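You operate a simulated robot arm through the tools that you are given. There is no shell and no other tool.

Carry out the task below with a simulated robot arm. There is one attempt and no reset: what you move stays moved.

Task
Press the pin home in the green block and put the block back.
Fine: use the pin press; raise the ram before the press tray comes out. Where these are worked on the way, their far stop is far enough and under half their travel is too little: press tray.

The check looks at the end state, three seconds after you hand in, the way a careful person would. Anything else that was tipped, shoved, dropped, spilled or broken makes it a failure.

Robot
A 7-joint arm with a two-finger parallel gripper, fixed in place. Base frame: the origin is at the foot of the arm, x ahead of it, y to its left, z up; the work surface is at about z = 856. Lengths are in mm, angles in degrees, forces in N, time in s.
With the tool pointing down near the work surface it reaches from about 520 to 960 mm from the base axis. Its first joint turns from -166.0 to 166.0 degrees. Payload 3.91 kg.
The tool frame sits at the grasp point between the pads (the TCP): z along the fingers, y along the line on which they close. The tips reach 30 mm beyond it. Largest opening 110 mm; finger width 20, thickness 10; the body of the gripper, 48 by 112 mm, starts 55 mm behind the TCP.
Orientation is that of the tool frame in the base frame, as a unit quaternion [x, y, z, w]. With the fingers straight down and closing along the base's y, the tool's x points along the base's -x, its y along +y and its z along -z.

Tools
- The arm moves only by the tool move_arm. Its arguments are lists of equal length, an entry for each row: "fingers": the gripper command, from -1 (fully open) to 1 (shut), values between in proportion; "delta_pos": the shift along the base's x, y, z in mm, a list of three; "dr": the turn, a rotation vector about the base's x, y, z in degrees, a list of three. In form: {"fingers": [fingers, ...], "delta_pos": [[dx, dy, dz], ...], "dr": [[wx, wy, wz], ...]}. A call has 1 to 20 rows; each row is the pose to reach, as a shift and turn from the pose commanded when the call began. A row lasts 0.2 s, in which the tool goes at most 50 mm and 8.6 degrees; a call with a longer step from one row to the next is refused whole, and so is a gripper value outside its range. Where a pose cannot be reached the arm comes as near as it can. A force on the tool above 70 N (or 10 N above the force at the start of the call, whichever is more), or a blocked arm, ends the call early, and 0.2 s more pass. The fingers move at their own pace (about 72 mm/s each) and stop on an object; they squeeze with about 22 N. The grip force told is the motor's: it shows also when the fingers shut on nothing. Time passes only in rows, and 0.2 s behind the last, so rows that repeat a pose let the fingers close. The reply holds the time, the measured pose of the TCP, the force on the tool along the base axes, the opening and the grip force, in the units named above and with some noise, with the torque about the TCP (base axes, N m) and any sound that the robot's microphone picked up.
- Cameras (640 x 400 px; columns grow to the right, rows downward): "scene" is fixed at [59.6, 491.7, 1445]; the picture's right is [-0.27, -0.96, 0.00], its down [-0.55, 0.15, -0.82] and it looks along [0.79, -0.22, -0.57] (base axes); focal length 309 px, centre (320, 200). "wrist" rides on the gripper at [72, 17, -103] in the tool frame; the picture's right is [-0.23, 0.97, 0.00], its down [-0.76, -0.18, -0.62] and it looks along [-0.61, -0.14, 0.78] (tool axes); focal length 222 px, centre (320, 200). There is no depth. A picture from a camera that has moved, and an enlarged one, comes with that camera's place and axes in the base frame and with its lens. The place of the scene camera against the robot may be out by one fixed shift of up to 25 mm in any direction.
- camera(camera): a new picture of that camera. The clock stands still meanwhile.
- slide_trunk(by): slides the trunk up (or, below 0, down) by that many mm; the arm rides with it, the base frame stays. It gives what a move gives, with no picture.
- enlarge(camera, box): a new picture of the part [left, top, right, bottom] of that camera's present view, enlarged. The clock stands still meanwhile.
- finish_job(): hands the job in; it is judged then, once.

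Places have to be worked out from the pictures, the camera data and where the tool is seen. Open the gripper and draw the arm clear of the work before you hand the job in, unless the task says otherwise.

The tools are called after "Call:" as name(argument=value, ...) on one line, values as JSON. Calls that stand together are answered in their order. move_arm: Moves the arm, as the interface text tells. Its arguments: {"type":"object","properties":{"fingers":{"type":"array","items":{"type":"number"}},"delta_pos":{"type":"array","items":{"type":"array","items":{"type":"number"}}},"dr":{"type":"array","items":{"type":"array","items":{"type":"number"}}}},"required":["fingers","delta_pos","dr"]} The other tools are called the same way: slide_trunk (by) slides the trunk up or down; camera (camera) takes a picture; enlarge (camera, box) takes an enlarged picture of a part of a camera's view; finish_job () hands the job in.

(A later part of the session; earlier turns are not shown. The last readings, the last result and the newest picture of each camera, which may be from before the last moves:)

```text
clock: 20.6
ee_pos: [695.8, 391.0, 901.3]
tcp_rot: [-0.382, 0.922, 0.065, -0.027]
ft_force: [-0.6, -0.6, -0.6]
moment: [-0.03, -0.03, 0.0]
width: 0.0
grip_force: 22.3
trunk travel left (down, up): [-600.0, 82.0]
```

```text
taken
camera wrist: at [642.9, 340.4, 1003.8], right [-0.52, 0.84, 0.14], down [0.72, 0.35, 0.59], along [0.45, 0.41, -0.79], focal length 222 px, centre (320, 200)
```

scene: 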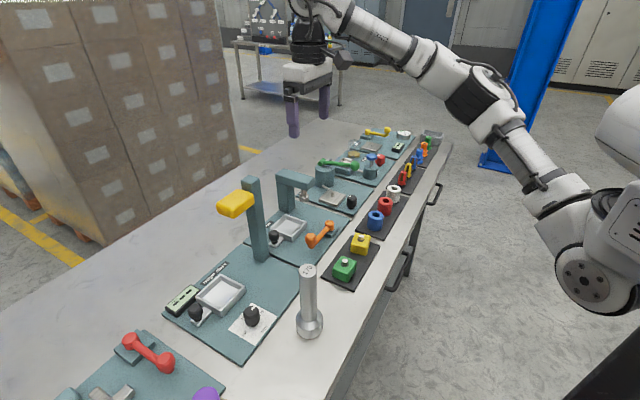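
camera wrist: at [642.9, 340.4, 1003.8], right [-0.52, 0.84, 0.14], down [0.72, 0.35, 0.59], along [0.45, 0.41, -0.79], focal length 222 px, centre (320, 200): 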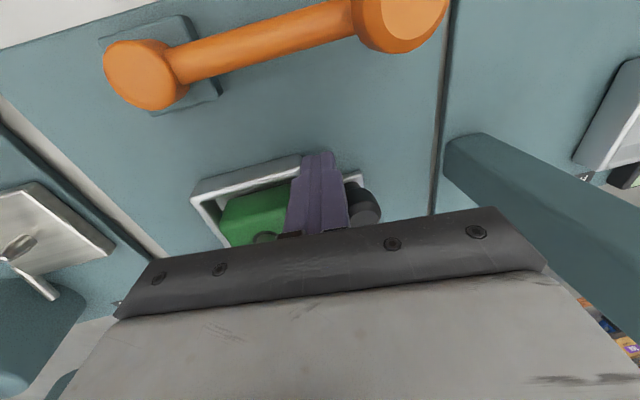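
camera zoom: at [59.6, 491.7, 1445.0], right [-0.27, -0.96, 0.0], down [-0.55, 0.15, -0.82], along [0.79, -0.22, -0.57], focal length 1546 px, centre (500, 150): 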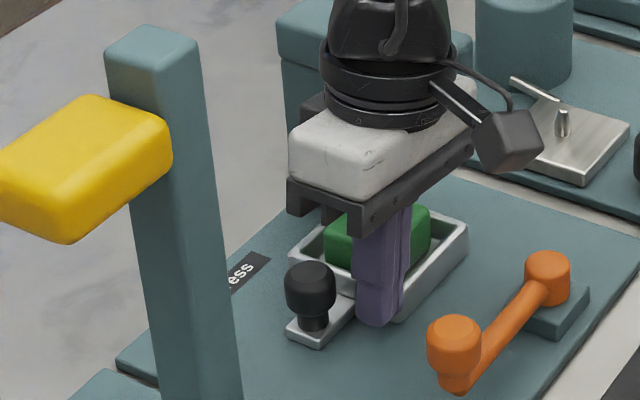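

Tray moves freely with the finger (~36 mm so far). I straighten the tool to vertical and push another 10 mm, staying clear of the press frame.

Call:
move_arm(fingers=[1, 1, 1, 1, 1, 1], delta_pos=[[0, 0, 0], [0, 0, 0], [2.3, -2.3, 0], [4.6, -4.6, 0], [7.0, -7.0, 0], [7.0, -7.0, 0]], dr=[[-2.83, -2.83, 0], [-5.66, -5.66, 0], [-5.66, -5.66, 0], [-5.66, -5.66, 0], [-5.66, -5.66, 0], [-5.66, -5.66, 0]])

Call:
enlarge(camera="scene", box=[220, 170, 348, 250])

Call:
camera(camera="wrist")

```text
clock: 22.0
ee_pos: [703.9, 382.0, 900.1]
tcp_rot: [-0.382, 0.924, 0.0, 0.001]
ft_force: [0.0, 0.2, -0.4]
moment: [-0.02, 0.04, 0.05]
width: 0.0
grip_force: 22.0
trunk travel left (down, up): [-600.0, 82.0]
```

```text
5.00 times, centred on (284, 210) of scene
camera zoom: at [59.6, 491.7, 1445.0], right [-0.27, -0.96, 0.0], down [-0.55, 0.15, -0.82], along [0.79, -0.22, -0.57], focal length 1546 px, centre (500, 150)
```

zoom: 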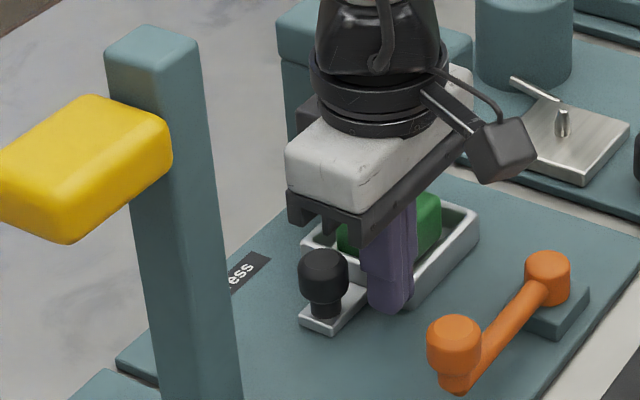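

```text
taken
camera wrist: at [639.8, 344.1, 1002.3], right [-0.53, 0.85, 0.0], down [0.66, 0.41, 0.62], along [0.53, 0.33, -0.78], focal length 222 px, centre (320, 200)
```

wrist: 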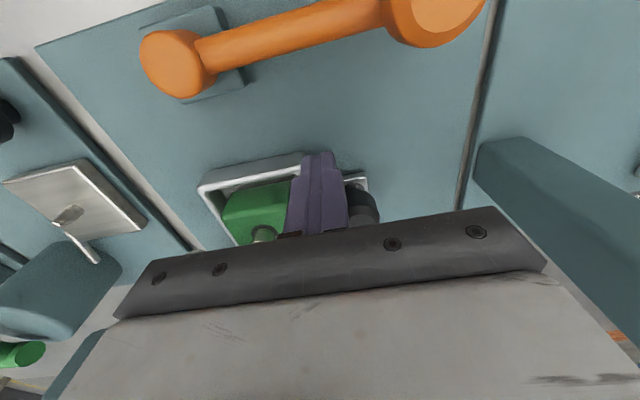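

Tray is now ~48 mm in. I back off, lift, and move behind the tray knob (with a 4° lean away from the column).

Call:
move_arm(fingers=[1, 1, 1, 1, 1, 1], delta_pos=[[-3.5, 3.5, 0], [-3.5, 3.5, 25], [-3.5, 3.5, 50], [-7, 30, 50], [-10.6, 55.9, 50], [-10.6, 55.9, 50]], dr=[[0, 0, 0], [0, 0, 0], [1.4, 1.4, 0], [2.83, 2.83, 0], [2.83, 2.83, 0], [2.83, 2.83, 0]])

Call:
camera(camera="wrist")

Call:
enlarge(camera="scene", box=[220, 160, 348, 240])

```text
clock: 23.4
ee_pos: [691.2, 439.8, 950.2]
tcp_rot: [-0.382, 0.924, 0.032, -0.013]
ft_force: [0.4, 0.2, 0.3]
moment: [-0.01, 0.0, 0.04]
width: 0.0
grip_force: 21.9
trunk travel left (down, up): [-600.0, 82.0]
```

```text
taken
camera wrist: at [633.4, 395.6, 1052.2], right [-0.53, 0.85, 0.07], down [0.69, 0.38, 0.61], along [0.49, 0.37, -0.79], focal length 222 px, centre (320, 200)
```

wrist: 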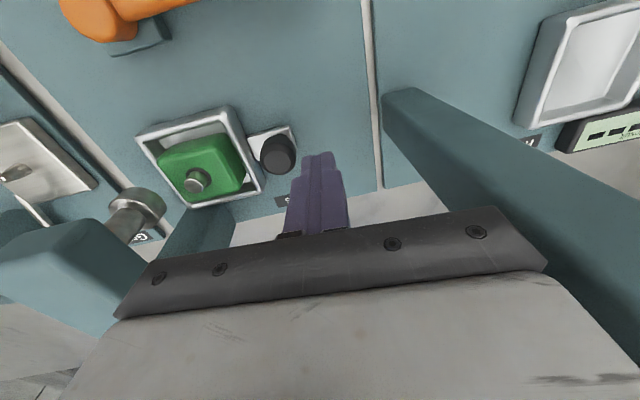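

```text
5.00 times, centred on (284, 200) of scene
camera zoom: at [59.6, 491.7, 1445.0], right [-0.27, -0.96, 0.0], down [-0.55, 0.15, -0.82], along [0.79, -0.22, -0.57], focal length 1546 px, centre (500, 200)
```

zoom: 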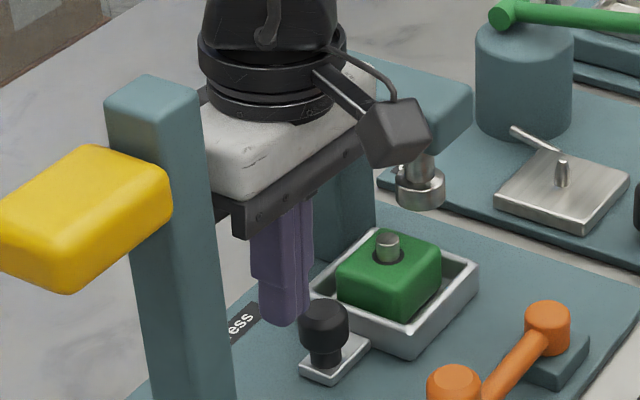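

The finger is behind the knob with clear space. I lower to z 910 and then push the knob slowly inward.

Call:
move_arm(fingers=[1, 1, 1, 1, 1, 1, 1, 1], delta_pos=[[0, 0, -25], [0, 0, -40], [0, 0, -40], [3.5, -3.5, -40], [6.4, -6.4, -40], [9.2, -9.2, -40], [12, -12, -40], [12, -12, -40]], dr=[[0, 0, 0], [0, 0, 0], [0, 0, 0], [0, 0, 0], [0, 0, 0], [0, 0, 0], [0, 0, 0], [0, 0, 0]])

Call:
camera(camera="wrist")

Call:
enlarge(camera="scene", box=[240, 170, 352, 240])

```text
clock: 25.2
ee_pos: [704.3, 428.3, 910.7]
tcp_rot: [-0.382, 0.923, 0.032, -0.014]
ft_force: [-0.8, 0.7, 0.0]
moment: [-0.01, 0.0, -0.01]
width: 0.2
grip_force: 21.9
trunk travel left (down, up): [-600.0, 82.0]
```

```text
taken
camera wrist: at [645.5, 383.1, 1013.0], right [-0.53, 0.85, 0.07], down [0.69, 0.38, 0.61], along [0.49, 0.37, -0.79], focal length 222 px, centre (320, 200)
```

wrist: 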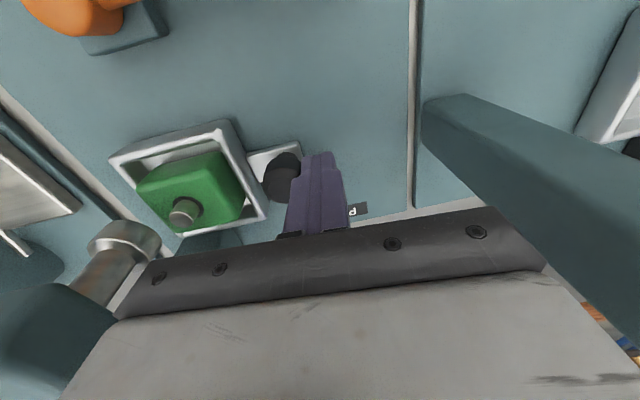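

```text
5.71 times, centred on (296, 205) of scene
camera zoom: at [59.6, 491.7, 1445.0], right [-0.27, -0.96, 0.0], down [-0.55, 0.15, -0.82], along [0.79, -0.22, -0.57], focal length 1767 px, centre (457, 171)
```

zoom: 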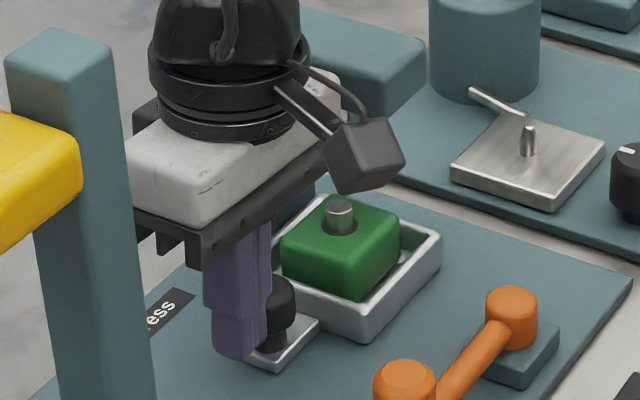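

Knob contact made, tray ~61 mm in; the pin is about to pass under the ram edge. I check clearance from the scene camera while continuing carefully.

Call:
move_arm(fingers=[1, 1, 1, 1, 1], delta_pos=[[1.8, -1.8, 0], [3.5, -3.5, 0], [5.3, -5.3, 0], [7.1, -7.1, 0], [7.1, -7.1, 0]], dr=[[0, 0, 0], [0, 0, 0], [0, 0, 0], [0, 0, 0], [0, 0, 0]])

Call:
enlarge(camera="scene", box=[270, 180, 334, 220])

Call:
enlarge(camera="wrist", box=[60, 110, 300, 260])

```text
clock: 26.4
ee_pos: [711.5, 419.1, 910.9]
tcp_rot: [-0.382, 0.923, 0.032, -0.013]
ft_force: [0.3, 0.3, 0.6]
moment: [-0.03, 0.02, 0.01]
width: 0.1
grip_force: 21.7
trunk travel left (down, up): [-600.0, 82.0]
```

```text
10.00 times, centred on (302, 200) of scene
camera zoom: at [59.6, 491.7, 1445.0], right [-0.27, -0.96, 0.0], down [-0.55, 0.15, -0.82], along [0.79, -0.22, -0.57], focal length 3092 px, centre (500, 200)
```

zoom: 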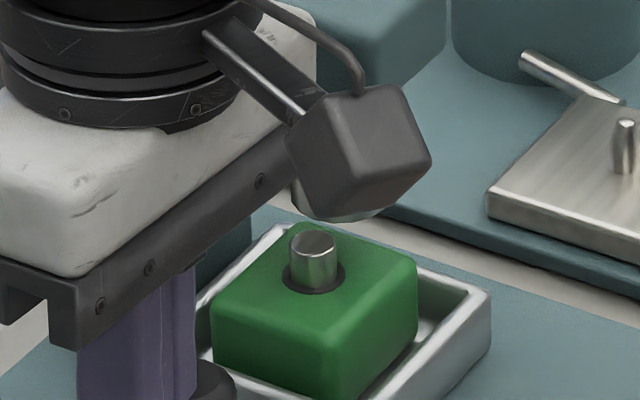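

```text
2.67 times, centred on (180, 185) of wrist
camera zoom: at [653.1, 375.9, 1013.0], right [-0.53, 0.85, 0.07], down [0.69, 0.38, 0.61], along [0.49, 0.37, -0.79], focal length 592 px, centre (693, 240)
```

zoom: 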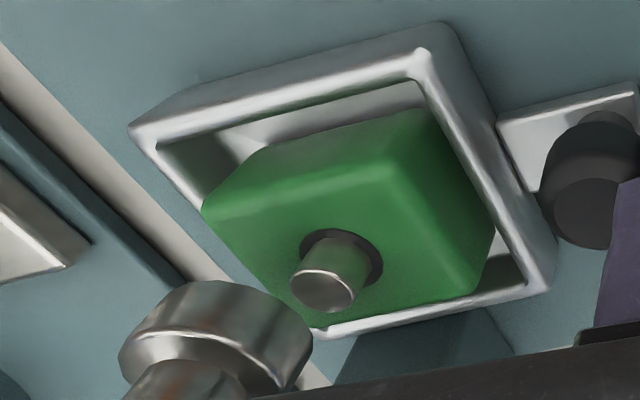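

Still free. I advance in small steps with force checks as the pin goes under the ram.

Call:
move_arm(fingers=[1, 1, 1, 1], delta_pos=[[1.4, -1.4, 0], [2.8, -2.8, 0], [4.2, -4.2, 0], [4.2, -4.2, 0]], dr=[[0, 0, 0], [0, 0, 0], [0, 0, 0], [0, 0, 0]])

Call:
enlarge(camera="wrist", box=[60, 110, 300, 260])

```text
clock: 27.4
ee_pos: [716.7, 415.4, 909.7]
tcp_rot: [-0.382, 0.923, 0.033, -0.014]
ft_force: [0.3, 0.5, 0.5]
moment: [-0.04, 0.01, 0.04]
width: 0.1
grip_force: 21.7
trunk travel left (down, up): [-600.0, 82.0]
```

```text
2.67 times, centred on (180, 185) of wrist
camera zoom: at [657.4, 371.6, 1012.5], right [-0.53, 0.85, 0.07], down [0.69, 0.38, 0.61], along [0.49, 0.37, -0.79], focal length 592 px, centre (693, 240)
```

zoom: 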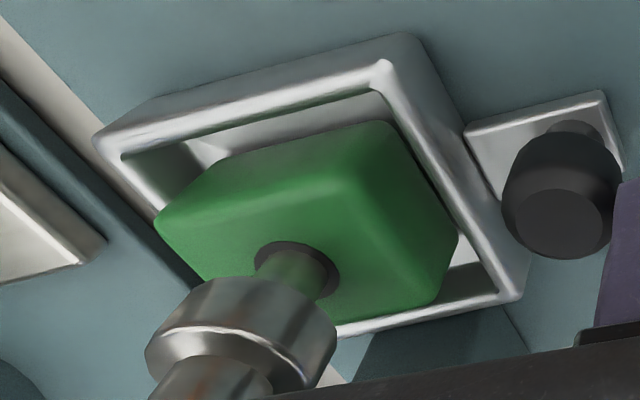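

The tray slides freely and seems to coast a little ahead of the finger. I continue to the stop.

Call:
move_arm(fingers=[1, 1, 1, 1, 1], delta_pos=[[1.4, -1.4, 0], [2.8, -2.8, 0], [4.2, -4.2, 0], [5.6, -5.6, 0], [5.6, -5.6, 0]], dr=[[0, 0, 0], [0, 0, 0], [0, 0, 0], [0, 0, 0], [0, 0, 0]])

Call:
enlarge(camera="wrist", box=[60, 110, 300, 260])

Call:
camera(camera="wrist")

```text
clock: 28.6
ee_pos: [720.7, 410.3, 910.1]
tcp_rot: [-0.383, 0.923, 0.032, -0.014]
ft_force: [-0.7, -0.6, 0.2]
moment: [0.02, 0.05, 0.0]
width: 0.0
grip_force: 21.9
trunk travel left (down, up): [-600.0, 82.0]
```

```text
2.67 times, centred on (180, 185) of wrist
camera zoom: at [662.7, 365.9, 1012.9], right [-0.53, 0.85, 0.07], down [0.69, 0.38, 0.61], along [0.49, 0.37, -0.79], focal length 592 px, centre (693, 240)
```

zoom: 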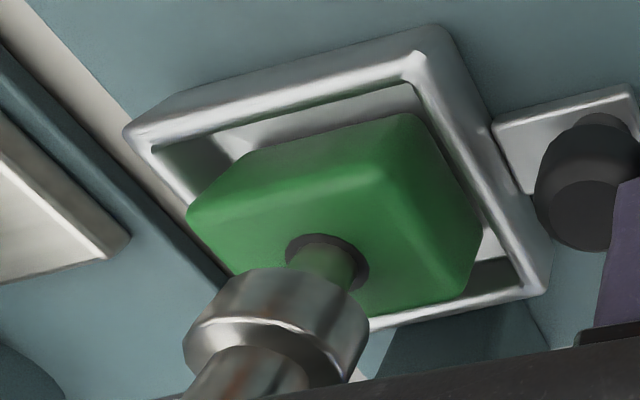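

```text
taken
camera wrist: at [662.7, 365.9, 1012.9], right [-0.53, 0.85, 0.07], down [0.69, 0.38, 0.61], along [0.49, 0.37, -0.79], focal length 222 px, centre (320, 200)
```

wrist: 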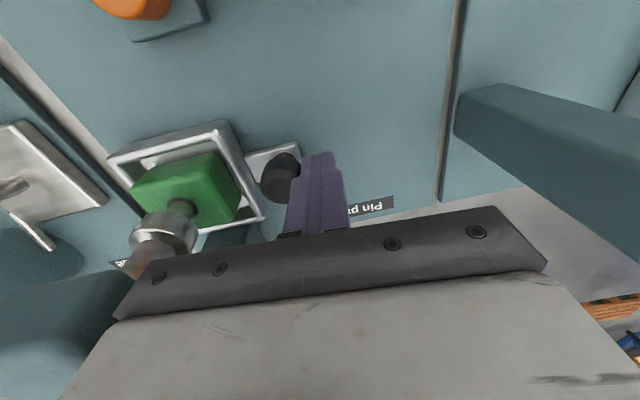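

The finger has caught up with the knob. I push a little more to feel whether the tray is on its far stop.

Call:
move_arm(fingers=[1, 1, 1], delta_pos=[[1.4, -1.4, 0], [2.8, -2.8, 0], [2.8, -2.8, 0]], dr=[[0, 0, 0], [0, 0, 0], [0, 0, 0]])

Call:
enlarge(camera="wrist", box=[60, 110, 300, 260])

```text
clock: 29.4
ee_pos: [722.6, 409.6, 909.9]
tcp_rot: [-0.384, 0.923, 0.033, -0.013]
ft_force: [-7.5, 9.9, -4.2]
moment: [0.16, 0.08, -0.02]
width: 0.0
grip_force: 22.0
trunk travel left (down, up): [-600.0, 82.0]
```

```text
2.67 times, centred on (180, 185) of wrist
camera zoom: at [664.2, 364.5, 1013.3], right [-0.53, 0.85, 0.07], down [0.69, 0.38, 0.61], along [0.49, 0.37, -0.79], focal length 592 px, centre (693, 240)
```

zoom: 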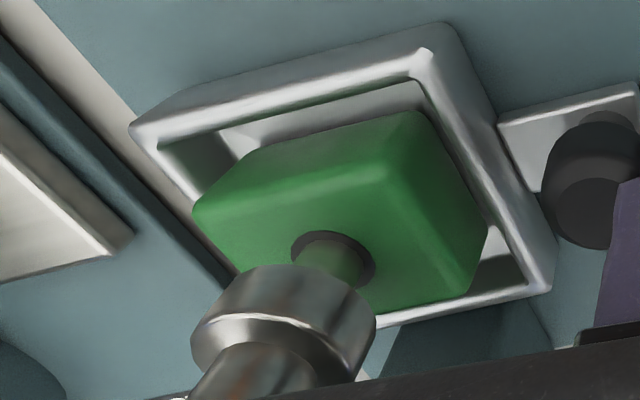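

Resistance of ~12 N shows the tray is on its far stop with the pin under the ram. I back off, rise and straighten the tool, then look at the press from above.

Call:
move_arm(fingers=[1, 1, 1, 1, 1, 1], delta_pos=[[-4, 4, 0], [-8.5, 8.5, 0], [-8.5, 8.5, 30], [-8.5, 8.5, 65], [-8.5, 8.5, 95], [-8.5, 8.5, 95]], dr=[[0, 0, 0], [0, 0, 0], [0, 0, 0], [-1.4, -1.4, 0], [-2.83, -2.83, 0], [-2.83, -2.83, 0]])

Call:
camera(camera="wrist")

Call:
enlarge(camera="scene", box=[250, 170, 362, 240])

```text
clock: 30.8
ee_pos: [714.7, 417.3, 1005.6]
tcp_rot: [-0.383, 0.924, 0.0, 0.0]
ft_force: [-1.1, 0.5, 1.3]
moment: [-0.03, 0.01, -0.01]
width: 0.0
grip_force: 22.2
trunk travel left (down, up): [-600.0, 82.0]
```

```text
taken
camera wrist: at [652.0, 378.3, 1107.1], right [-0.53, 0.85, 0.0], down [0.66, 0.41, 0.62], along [0.53, 0.33, -0.78], focal length 222 px, centre (320, 200)
```

wrist: 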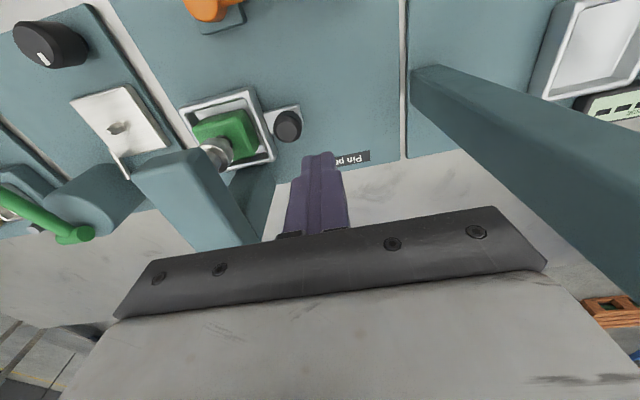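

```text
5.71 times, centred on (306, 205) of scene
camera zoom: at [59.6, 491.7, 1445.0], right [-0.27, -0.96, 0.0], down [-0.55, 0.15, -0.82], along [0.79, -0.22, -0.57], focal length 1767 px, centre (400, 171)
```

zoom: 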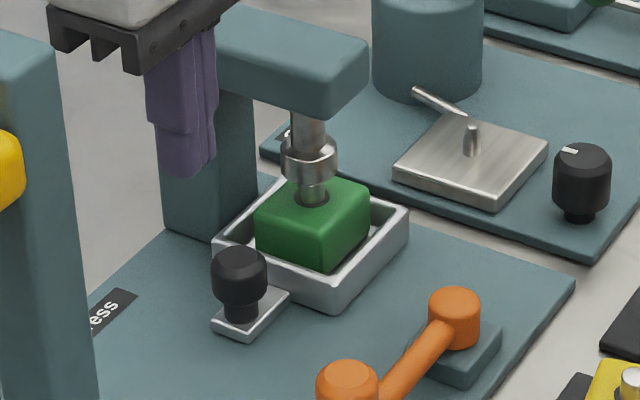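

The pin sits right under the ram. I verify the alignment more closely, then head for the lever.

Call:
enlarge(camera="scene", box=[282, 182, 330, 212])

Call:
enlarge(camera="wrist", box=[170, 70, 314, 160])

```text
13.33 times, centred on (306, 197) of scene
camera zoom: at [59.6, 491.7, 1445.0], right [-0.27, -0.96, 0.0], down [-0.55, 0.15, -0.82], along [0.79, -0.22, -0.57], focal length 4122 px, centre (507, 240)
```

zoom: 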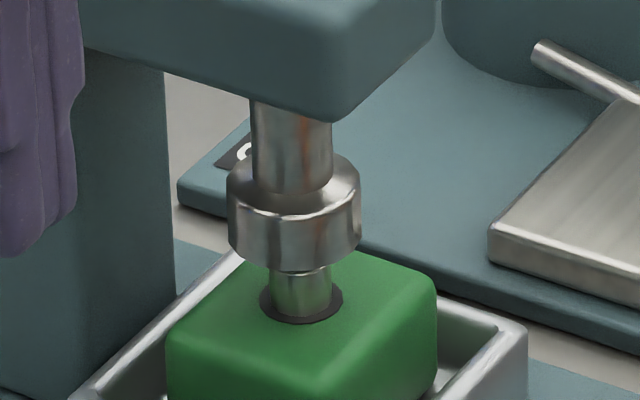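

```text
4.44 times, centred on (242, 115) of wrist
camera zoom: at [652.0, 378.3, 1107.1], right [-0.53, 0.85, 0.0], down [0.66, 0.41, 0.62], along [0.53, 0.33, -0.78], focal length 987 px, centre (667, 578)
```

zoom: 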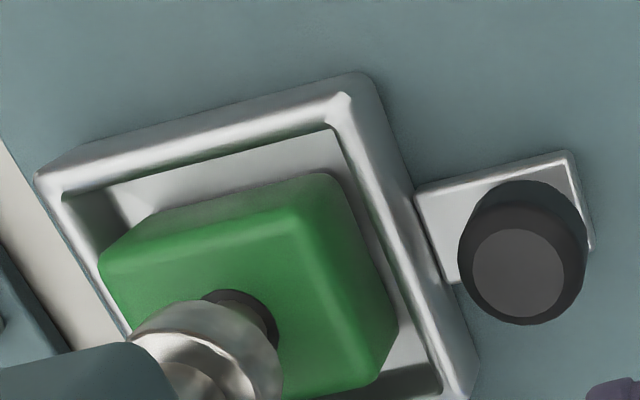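

Alignment is good. I move to above the lever knob, turn the tool −90° so the fingers close across the bench (along the lever's swing), and open to ~60 mm.

Call:
move_arm(fingers=[1, 1, 0.5, -0.1, -0.1, -0.1, -0.1, -0.1, -0.1, -0.1, -0.1, -0.1, -0.1, -0.1, -0.1], delta_pos=[[-35, -17, 0], [-70, -34, 0], [-100, -47.6, -5], [-100, -47.6, -5], [-100, -47.6, -5], [-100, -47.6, -5], [-100, -47.6, -5], [-100, -47.6, -5], [-100, -47.6, -5], [-100, -47.6, -5], [-100, -47.6, -5], [-100, -47.6, -5], [-100, -47.6, -5], [-100, -47.6, -5], [-100, -47.6, -5]], dr=[[0, 0, 0], [0, 0, 0], [0, 0, -8], [0, 0, -16], [0, 0, -24], [0, 0, -32], [0, 0, -40], [0, 0, -48], [0, 0, -56], [0, 0, -64], [0, 0, -72], [0, 0, -80], [0, 0, -86], [0, 0, -90], [0, 0, -90]])

Call:
camera(camera="wrist")

Call:
enlarge(camera="scene", box=[240, 150, 400, 250])

```text
clock: 34.0
ee_pos: [614.9, 368.0, 998.9]
tcp_rot: [0.384, 0.923, -0.001, 0.0]
ft_force: [1.2, 0.5, -0.8]
moment: [0.01, 0.0, 0.02]
width: 60.5
grip_force: 0.0
trunk travel left (down, up): [-600.0, 82.0]
```

```text
taken
camera wrist: at [575.7, 432.0, 1101.8], right [0.85, 0.53, 0.0], down [0.41, -0.67, 0.62], along [0.33, -0.53, -0.78], focal length 222 px, centre (320, 200)
```

wrist: 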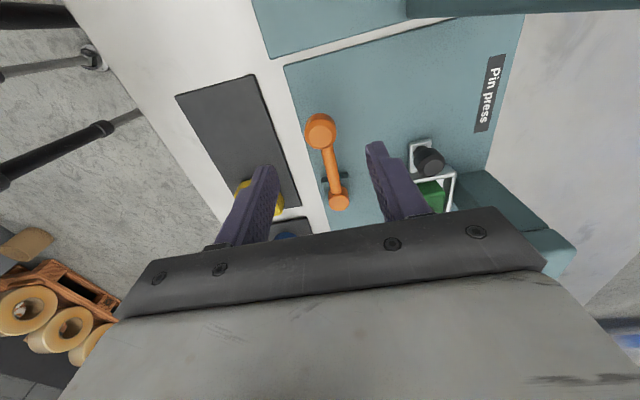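

```text
4.00 times, centred on (320, 200) of scene
camera zoom: at [59.6, 491.7, 1445.0], right [-0.27, -0.96, 0.0], down [-0.55, 0.15, -0.82], along [0.79, -0.22, -0.57], focal length 1237 px, centre (320, 200)
```

zoom: 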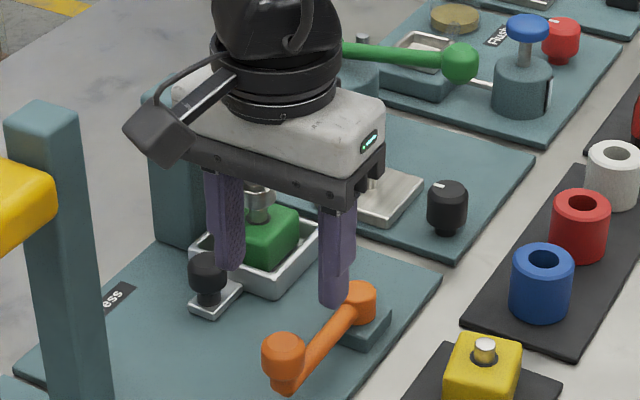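

I zoom on the lever knob to check it lies between the fingers before descending.

Call:
enlarge(camera="wrist", box=[250, 90, 410, 190])

```text
4.00 times, centred on (330, 140) of wrist
camera zoom: at [575.7, 432.0, 1101.8], right [0.85, 0.53, 0.0], down [0.41, -0.67, 0.62], along [0.33, -0.53, -0.78], focal length 888 px, centre (280, 440)
```

zoom: 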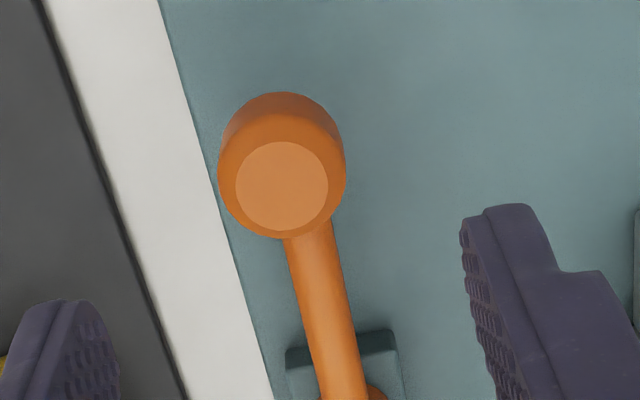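

Knob is at ≈ (615, 369), centred between the fingers. I descend to TCP z ≈ 926 and close on the knob.

Call:
move_arm(fingers=[-0.1, -0.1, -0.1, -0.1, 0.2, 0.5, 0.8, 0.8], delta_pos=[[0, 0, -30], [0, 0, -55], [0, 0, -74], [0, 0, -74], [0, 0, -74], [0, 0, -74], [0, 0, -74], [0, 0, -74]], dr=[[0, 0, 0], [0, 0, 0], [0, 0, 0], [0, 0, 0], [0, 0, 0], [0, 0, 0], [0, 0, 0], [0, 0, 0]])

Call:
camera(camera="wrist")

Call:
enlarge(camera="scene", box=[240, 160, 400, 260])

```text
clock: 35.8
ee_pos: [615.1, 369.4, 927.3]
tcp_rot: [0.382, 0.924, 0.0, 0.0]
ft_force: [-0.7, 0.8, -0.9]
moment: [0.03, 0.04, 0.01]
width: 27.2
grip_force: 44.8
trunk travel left (down, up): [-600.0, 82.0]
```

```text
taken
camera wrist: at [576.2, 431.8, 1028.8], right [0.85, 0.53, 0.0], down [0.41, -0.66, 0.62], along [0.33, -0.53, -0.78], focal length 222 px, centre (320, 200)
```

wrist: 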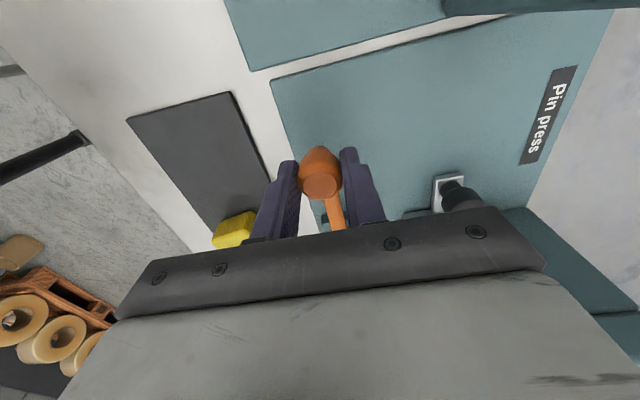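

```text
4.00 times, centred on (320, 210) of scene
camera zoom: at [59.6, 491.7, 1445.0], right [-0.27, -0.96, 0.0], down [-0.55, 0.15, -0.82], along [0.79, -0.22, -0.57], focal length 1237 px, centre (320, 160)
```

zoom: 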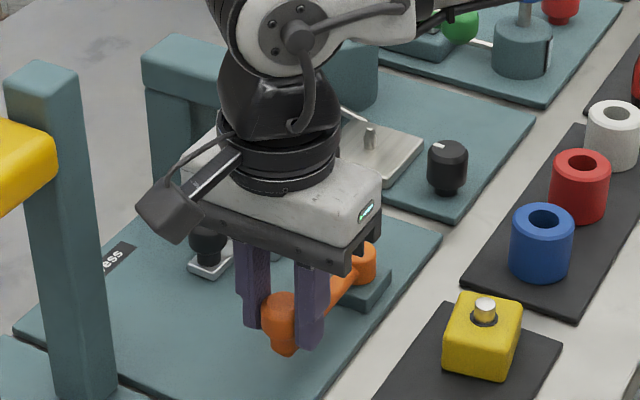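

The knob is gripped (27 mm). I first probe the lever's free direction with a gentle 3° swing toward the robot (−r).

Call:
move_arm(fingers=[0.8, 0.8, 0.8], delta_pos=[[-1.8, -1.9, 0], [-3.6, -3.8, 0], [-3.6, -3.8, 0]], dr=[[0, 0, 1.5], [0, 0, 3], [0, 0, 3]])

Call:
enlarge(camera="scene", box=[282, 182, 330, 212])

```text
clock: 36.6
ee_pos: [616.7, 369.0, 925.8]
tcp_rot: [0.359, 0.933, 0.004, 0.001]
ft_force: [34.9, 29.4, 3.4]
moment: [0.78, -0.31, -0.02]
width: 27.4
grip_force: 45.4
trunk travel left (down, up): [-600.0, 82.0]
```

```text
13.33 times, centred on (306, 197) of scene
camera zoom: at [59.6, 491.7, 1445.0], right [-0.27, -0.96, 0.0], down [-0.55, 0.15, -0.82], along [0.79, -0.22, -0.57], focal length 4122 px, centre (507, 240)
```

zoom: 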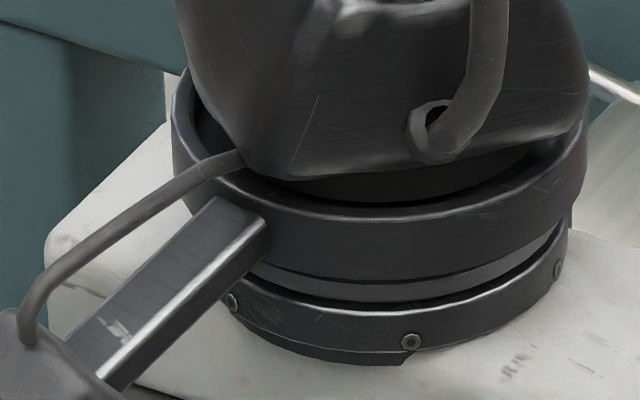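

Strong resistance (45 N) that way, so that is the stop. I return and swing the other way (clockwise, toward the tray) a few degrees.

Call:
move_arm(fingers=[0.8, 0.8, 0.8, 0.8, 0.8], delta_pos=[[3.6, 3.8, 0], [6.2, 6.2, 0], [10.1, 9.75, 0], [13.9, 13.0, 0], [13.9, 13.0, 0]], dr=[[0, 0, -3], [0, 0, -5], [0, 0, -8], [0, 0, -11], [0, 0, -11]])

Call:
camera(camera="scene")

Call:
camera(camera="wrist")

```text
clock: 37.8
ee_pos: [624.3, 376.7, 927.0]
tcp_rot: [0.446, 0.895, 0.0, 0.0]
ft_force: [-3.7, -7.3, 8.7]
moment: [-0.65, -0.07, -0.45]
width: 27.3
grip_force: 44.9
trunk travel left (down, up): [-600.0, 82.0]
```

```text
taken
```

scene: 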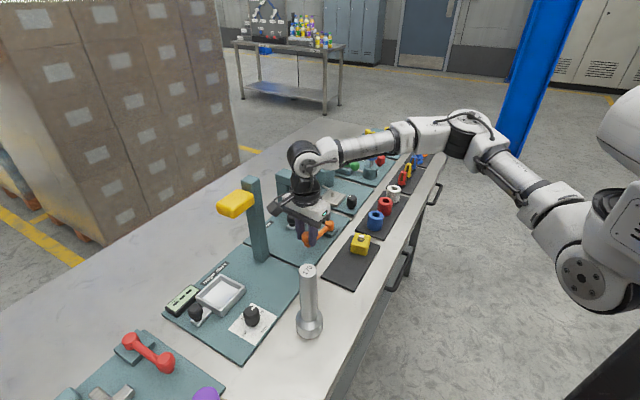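

```text
taken
camera wrist: at [593.6, 444.8, 1028.7], right [0.91, 0.4, 0.0], down [0.32, -0.71, 0.62], along [0.25, -0.57, -0.78], focal length 222 px, centre (320, 200)
```

wrist: 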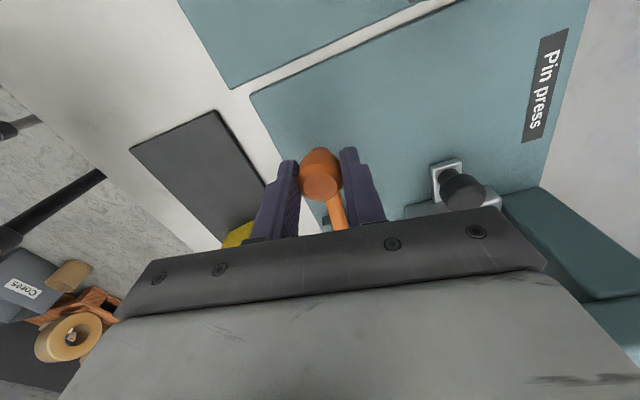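

The lever moves this way with light force. I continue the arc in small steps while monitoring force.

Call:
move_arm(fingers=[0.8, 0.8, 0.8, 0.8], delta_pos=[[2.9, 2.2, 0], [6.6, 4.5, 0], [10.3, 6.8, 0], [10.3, 6.8, 0]], dr=[[0, 0, -2], [0, 0, -4.5], [0, 0, -7], [0, 0, -7]])

Call:
camera(camera="wrist")

Call:
enlarge(camera="scene", box=[250, 160, 378, 260])

```text
clock: 38.8
ee_pos: [635.4, 385.9, 926.8]
tcp_rot: [0.5, 0.866, 0.0, 0.001]
ft_force: [-4.0, -3.8, 4.4]
moment: [-0.16, 0.08, -0.4]
width: 27.1
grip_force: 44.7
trunk travel left (down, up): [-600.0, 82.0]
```

```text
taken
camera wrist: at [613.3, 455.7, 1028.7], right [0.96, 0.29, 0.0], down [0.23, -0.75, 0.62], along [0.18, -0.6, -0.78], focal length 222 px, centre (320, 200)
```

wrist: 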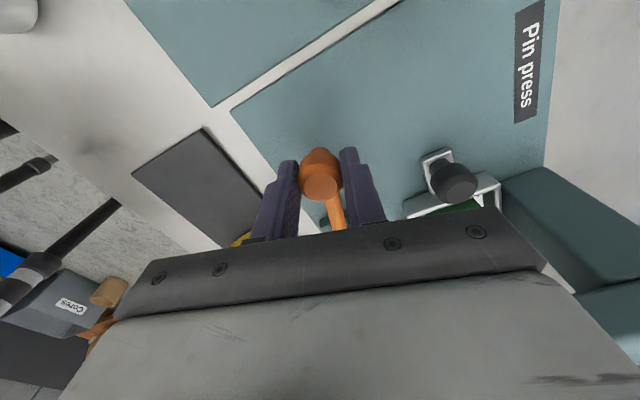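

```text
4.00 times, centred on (314, 210) of scene
camera zoom: at [59.6, 491.7, 1445.0], right [-0.27, -0.96, 0.0], down [-0.55, 0.15, -0.82], along [0.79, -0.22, -0.57], focal length 1237 px, centre (344, 160)
```

zoom: 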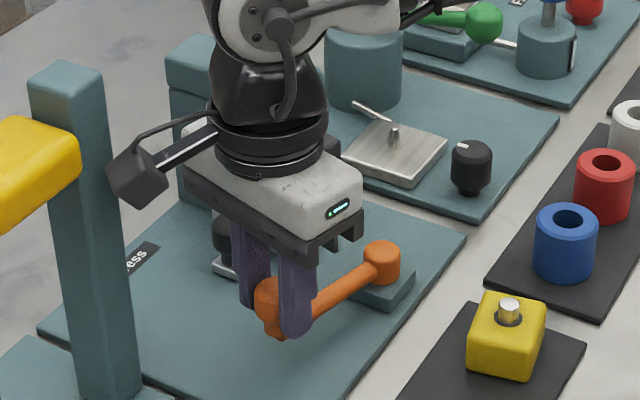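

The lever's free direction is toward the tray, but turning with it would bring the wrist camera near the gauge column. I release the knob to re-approach as a pusher from the other side, and see whether the lever stays.

Call:
move_arm(fingers=[0.4, 0.0, -0.1, -0.1, -0.1], delta_pos=[[0, 0, 0], [0, 0, 0], [0, 0, 0], [0, 0, 6], [0, 0, 10]], dr=[[0, 0, 0], [0, 0, 0], [0, 0, 0], [0, 0, 0], [0, 0, 0]])

Call:
camera(camera="wrist")

Call:
enlarge(camera="scene", box=[250, 160, 378, 260])

```text
clock: 40.0
ee_pos: [635.6, 383.5, 936.3]
tcp_rot: [0.5, 0.866, -0.001, 0.0]
ft_force: [0.1, -0.4, 0.3]
moment: [0.0, 0.01, -0.02]
width: 60.6
grip_force: 0.0
trunk travel left (down, up): [-600.0, 82.0]
```

```text
taken
camera wrist: at [613.5, 455.8, 1038.8], right [0.96, 0.29, 0.0], down [0.23, -0.75, 0.62], along [0.18, -0.6, -0.78], focal length 222 px, centre (320, 200)
```

wrist: 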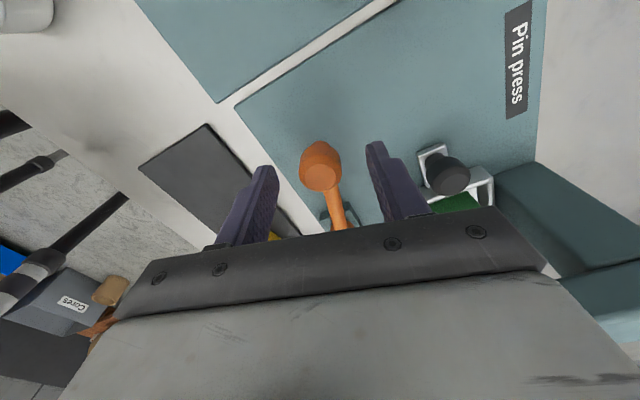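

```text
4.00 times, centred on (314, 210) of scene
camera zoom: at [59.6, 491.7, 1445.0], right [-0.27, -0.96, 0.0], down [-0.55, 0.15, -0.82], along [0.79, -0.22, -0.57], focal length 1237 px, centre (344, 160)
```

zoom: 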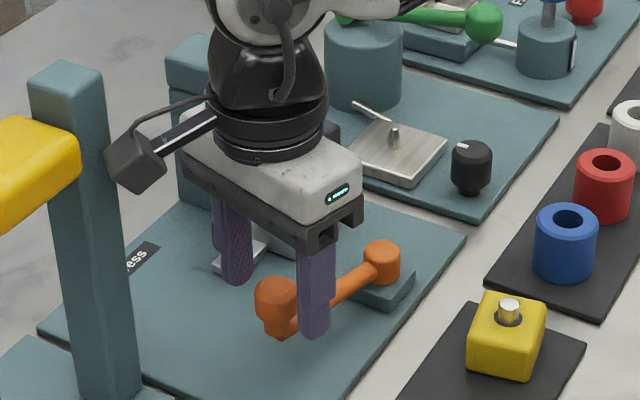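

The lever stays where it was left. I rotate the open gripper +90° in place around the knob, which swings the wrist camera away from the column.

Call:
move_arm(fingers=[-0.1, -0.1, -0.1, -0.1, -0.1, -0.1, -0.1, -0.1, -0.1, -0.1, -0.1, -0.1], delta_pos=[[0, 0, 0], [0, 0, 0], [0, 0, 0], [0, 0, 0], [0, 0, 0], [0, 0, 0], [0, 0, 0], [0, 0, 0], [0, 0, 0], [0, 0, 10], [0, 0, 30], [0, 0, 50]], dr=[[0, 0, 8], [0, 0, 16], [0, 0, 24], [0, 0, 32], [0, 0, 40], [0, 0, 48], [0, 0, 56], [0, 0, 64], [0, 0, 72], [0, 0, 80], [0, 0, 86], [0, 0, 90]])

Call:
camera(camera="wrist")

Call:
enlarge(camera="scene", box=[250, 160, 378, 260])

```text
clock: 42.6
ee_pos: [634.7, 385.3, 986.6]
tcp_rot: [-0.261, 0.965, 0.0, 0.0]
ft_force: [-1.2, 1.9, -0.9]
moment: [0.0, 0.0, 0.01]
width: 60.4
grip_force: 0.0
trunk travel left (down, up): [-600.0, 82.0]
```

```text
taken
camera wrist: at [564.5, 363.5, 1088.7], right [-0.29, 0.96, 0.0], down [0.75, 0.23, 0.62], along [0.6, 0.18, -0.78], focal length 222 px, centre (320, 200)
```

wrist: 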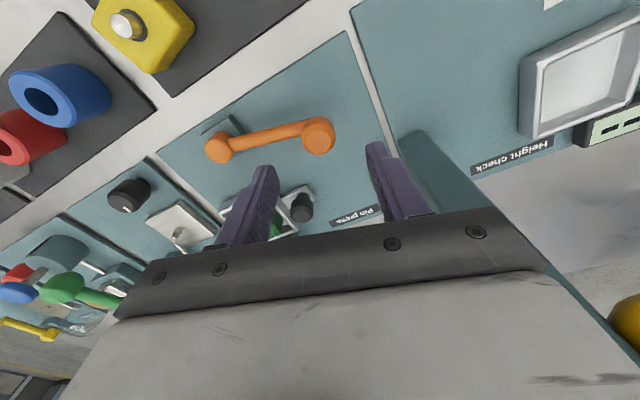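

```text
4.00 times, centred on (314, 210) of scene
camera zoom: at [59.6, 491.7, 1445.0], right [-0.27, -0.96, 0.0], down [-0.55, 0.15, -0.82], along [0.79, -0.22, -0.57], focal length 1237 px, centre (344, 160)
```

zoom: 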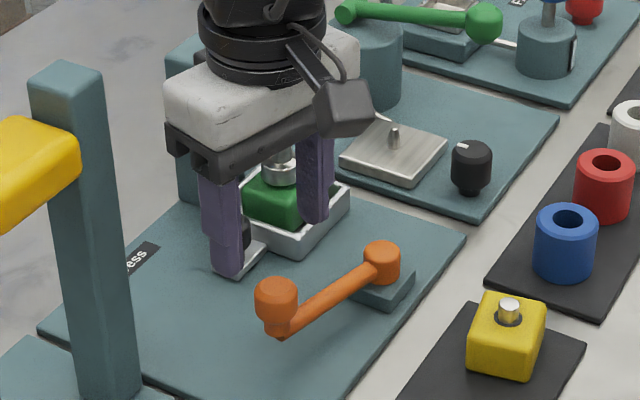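

I check the lever knob's position and whether the ram has come down.

Call:
enlarge(camera="wrist", box=[200, 90, 360, 190])

Call:
enlarge(camera="scene", box=[282, 182, 330, 212])

```text
4.00 times, centred on (280, 140) of wrist
camera zoom: at [564.5, 363.5, 1088.7], right [-0.29, 0.96, 0.0], down [0.75, 0.23, 0.62], along [0.6, 0.18, -0.78], focal length 888 px, centre (480, 440)
```

zoom: 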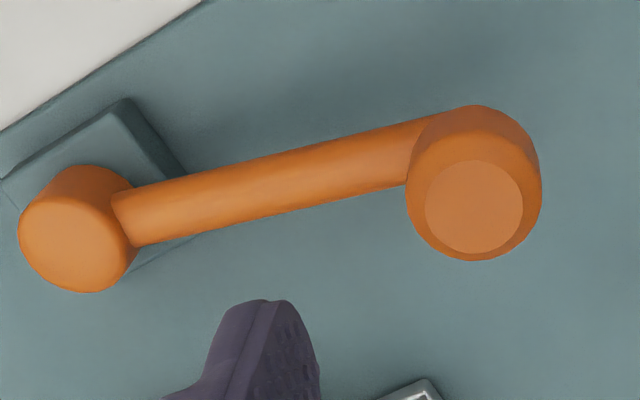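

```text
13.33 times, centred on (306, 197) of scene
camera zoom: at [59.6, 491.7, 1445.0], right [-0.27, -0.96, 0.0], down [-0.55, 0.15, -0.82], along [0.79, -0.22, -0.57], focal length 4122 px, centre (507, 240)
```

zoom: 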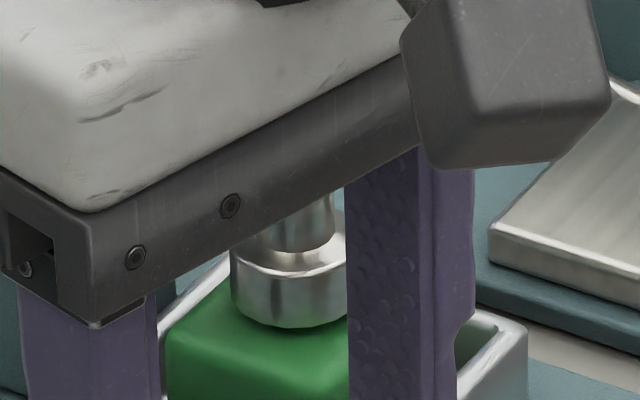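

The ram has come down ~13 mm with the lever at ~14°. I close the fingers and go behind the lever knob (opposite to its swing) to push it further until it resists.

Call:
move_arm(fingers=[0.4, 1, 1, 1, 1, 1], delta_pos=[[-12, -8, 10], [-27, -16.4, 10], [-27, -16.4, 0], [-27, -16.4, -30], [-27, -16.4, -52], [-27, -16.4, -52]], dr=[[0, 0, 0], [0, 0, 0], [0, 0, 0], [0, 0, 0], [0, 0, 0], [0, 0, 0]])

Call:
camera(camera="wrist")

Call:
enlarge(camera="scene", box=[250, 170, 378, 250])

Call:
enlarge(camera="scene", box=[282, 182, 330, 212])

```text
clock: 44.0
ee_pos: [609.1, 365.9, 934.8]
tcp_rot: [-0.259, 0.966, 0.001, -0.001]
ft_force: [-0.1, -0.5, 0.0]
moment: [0.0, 0.02, -0.02]
width: 0.0
grip_force: 21.7
trunk travel left (down, up): [-600.0, 82.0]
```

```text
taken
camera wrist: at [538.1, 345.1, 1036.4], right [-0.29, 0.96, 0.0], down [0.75, 0.23, 0.62], along [0.6, 0.18, -0.78], focal length 222 px, centre (320, 200)
```

wrist: 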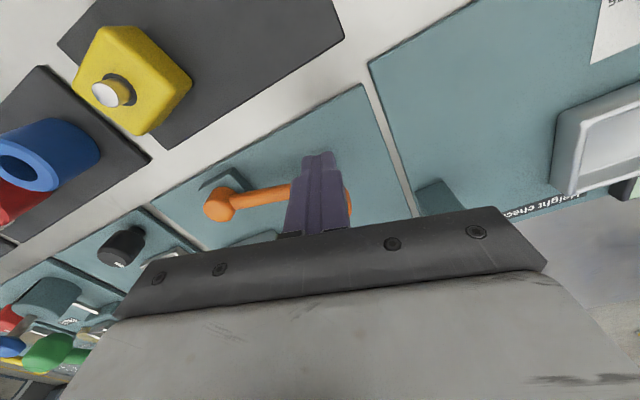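

```text
5.00 times, centred on (314, 210) of scene
camera zoom: at [59.6, 491.7, 1445.0], right [-0.27, -0.96, 0.0], down [-0.55, 0.15, -0.82], along [0.79, -0.22, -0.57], focal length 1546 px, centre (350, 150)
```

zoom: 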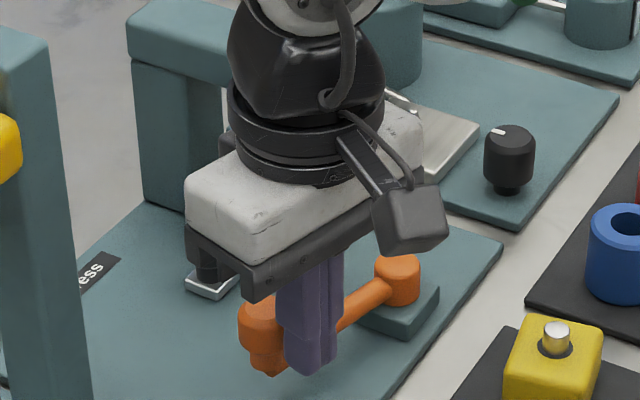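

```text
13.33 times, centred on (306, 197) of scene
camera zoom: at [59.6, 491.7, 1445.0], right [-0.27, -0.96, 0.0], down [-0.55, 0.15, -0.82], along [0.79, -0.22, -0.57], focal length 4122 px, centre (507, 240)
```

zoom: 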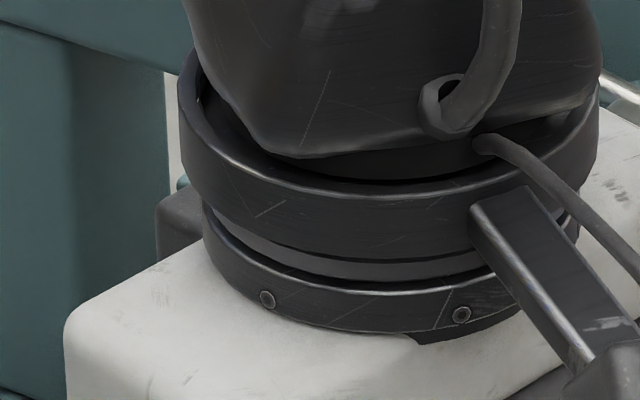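

I push the knob along its arc to about 20° and watch the force.

Call:
move_arm(fingers=[1, 1, 1, 1, 1, 1], delta_pos=[[3, 2, 0], [5.6, 3.3, 0], [8.4, 6.0, 0], [11.2, 8.4, 0], [14, 10.7, 0], [14, 10.7, 0]], dr=[[0, 0, 0], [0, 0, 0], [0, 0, -1], [0, 0, -3], [0, 0, -5], [0, 0, -5]])

Call:
enlarge(camera="scene", box=[250, 170, 378, 250])

```text
clock: 45.4
ee_pos: [624.5, 378.8, 935.0]
tcp_rot: [-0.216, 0.976, 0.001, 0.0]
ft_force: [-2.0, -0.5, 0.2]
moment: [-0.06, 0.01, 0.01]
width: 0.0
grip_force: 22.4
trunk travel left (down, up): [-600.0, 82.0]
```

```text
5.00 times, centred on (314, 210) of scene
camera zoom: at [59.6, 491.7, 1445.0], right [-0.27, -0.96, 0.0], down [-0.55, 0.15, -0.82], along [0.79, -0.22, -0.57], focal length 1546 px, centre (350, 150)
```

zoom: 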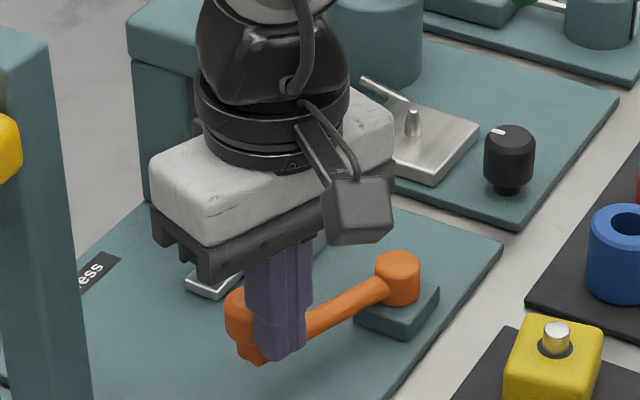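

Little resistance (2 N), so the lever still moves. I continue to about 30°.

Call:
move_arm(fingers=[1, 1, 1, 1, 1], delta_pos=[[3.6, 2.7, 0], [7.3, 5.3, 0], [11.2, 7.6, 0], [15.1, 9.9, 0], [15.1, 9.9, 0]], dr=[[0, 0, -2.5], [0, 0, -5], [0, 0, -7.5], [0, 0, -10], [0, 0, -10]])

Call:
enlarge(camera="scene", box=[250, 170, 378, 250])

Call:
camera(camera="wrist")

```text
clock: 46.6
ee_pos: [631.1, 386.1, 935.0]
tcp_rot: [-0.134, 0.991, -0.003, -0.008]
ft_force: [-57.2, -38.9, -13.2]
moment: [-1.18, 1.76, -0.25]
width: 0.1
grip_force: 21.5
trunk travel left (down, up): [-600.0, 82.0]
```

```text
5.00 times, centred on (314, 210) of scene
camera zoom: at [59.6, 491.7, 1445.0], right [-0.27, -0.96, 0.0], down [-0.55, 0.15, -0.82], along [0.79, -0.22, -0.57], focal length 1546 px, centre (350, 150)
```

zoom: 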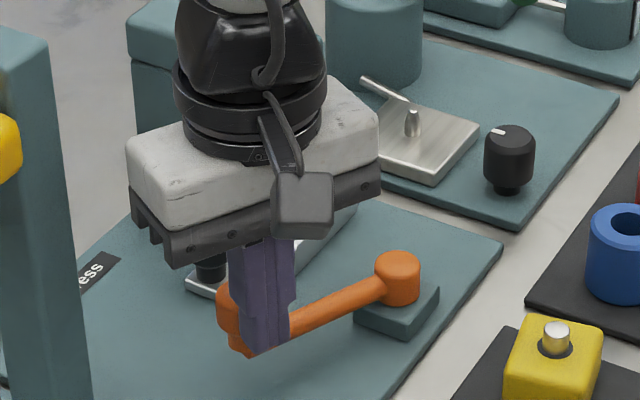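

```text
taken
camera wrist: at [557.4, 383.7, 1038.1], right [-0.04, 1.0, -0.01], down [0.79, 0.04, 0.61], along [0.61, 0.02, -0.79], focal length 222 px, centre (320, 200)
```

wrist: 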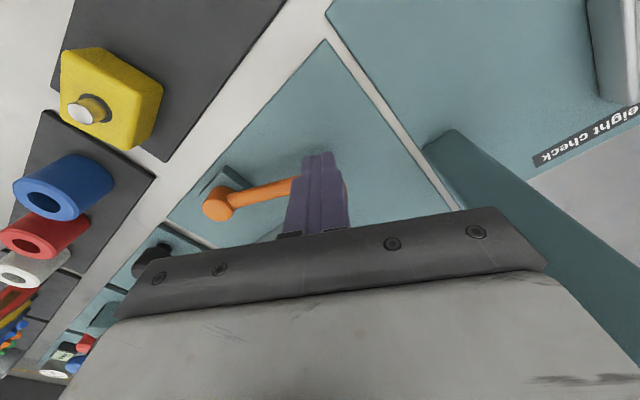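

The lever now resists with ~70 N at about 25°: ram bottomed or stop reached. I back off from the knob, lift, and inspect the ram and pin.

Call:
move_arm(fingers=[1, 1, 1, 1, 1, 1], delta_pos=[[-7, -4, 0], [-18, -8, 0], [-25, -12, 0], [-25, -12, 25], [-25, -12, 60], [-25, -12, 60]], dr=[[0, 0, 0], [0, 0, 0], [0, 0, 0], [0, 0, 0], [0, 0, 0], [0, 0, 0]])

Call:
enlarge(camera="scene", box=[250, 170, 378, 250])

Call:
enlarge(camera="scene", box=[282, 182, 330, 212])

Call:
camera(camera="wrist")

```text
clock: 48.0
ee_pos: [613.0, 375.8, 995.0]
tcp_rot: [-0.13, 0.992, 0.001, 0.0]
ft_force: [-0.1, 0.3, 0.6]
moment: [0.01, -0.01, -0.03]
width: 0.2
grip_force: 22.0
trunk travel left (down, up): [-600.0, 82.0]
```

```text
5.00 times, centred on (314, 210) of scene
camera zoom: at [59.6, 491.7, 1445.0], right [-0.27, -0.96, 0.0], down [-0.55, 0.15, -0.82], along [0.79, -0.22, -0.57], focal length 1546 px, centre (350, 150)
```

zoom: 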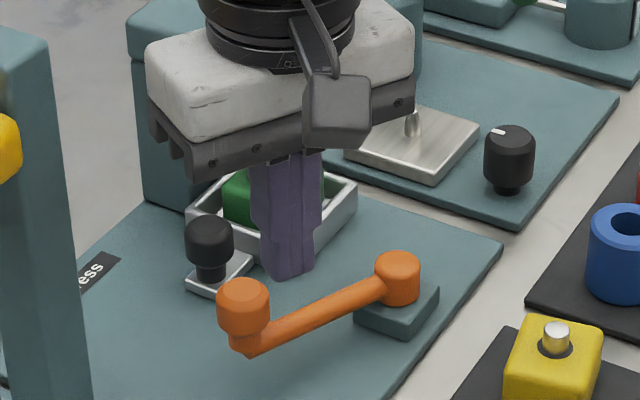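

```text
13.33 times, centred on (306, 197) of scene
camera zoom: at [59.6, 491.7, 1445.0], right [-0.27, -0.96, 0.0], down [-0.55, 0.15, -0.82], along [0.79, -0.22, -0.57], focal length 4122 px, centre (507, 240)
```

zoom: 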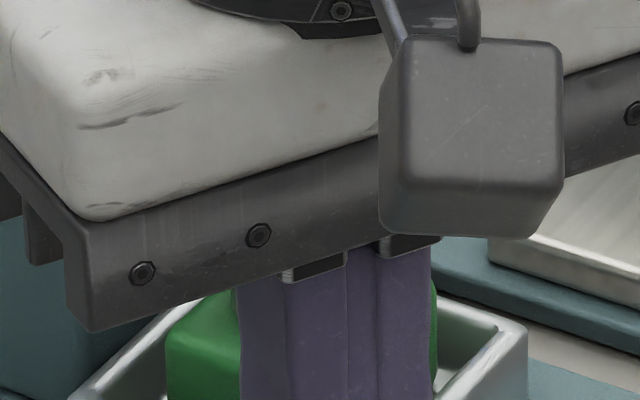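

```text
taken
camera wrist: at [538.3, 373.9, 1095.4], right [-0.03, 1.0, 0.0], down [0.78, 0.03, 0.62], along [0.62, 0.02, -0.78], focal length 222 px, centre (320, 200)
```

wrist: 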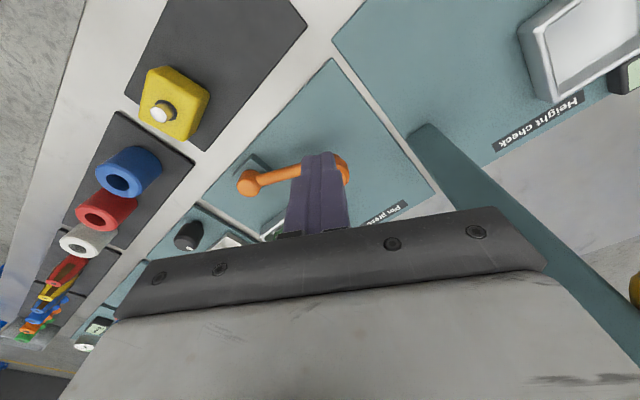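

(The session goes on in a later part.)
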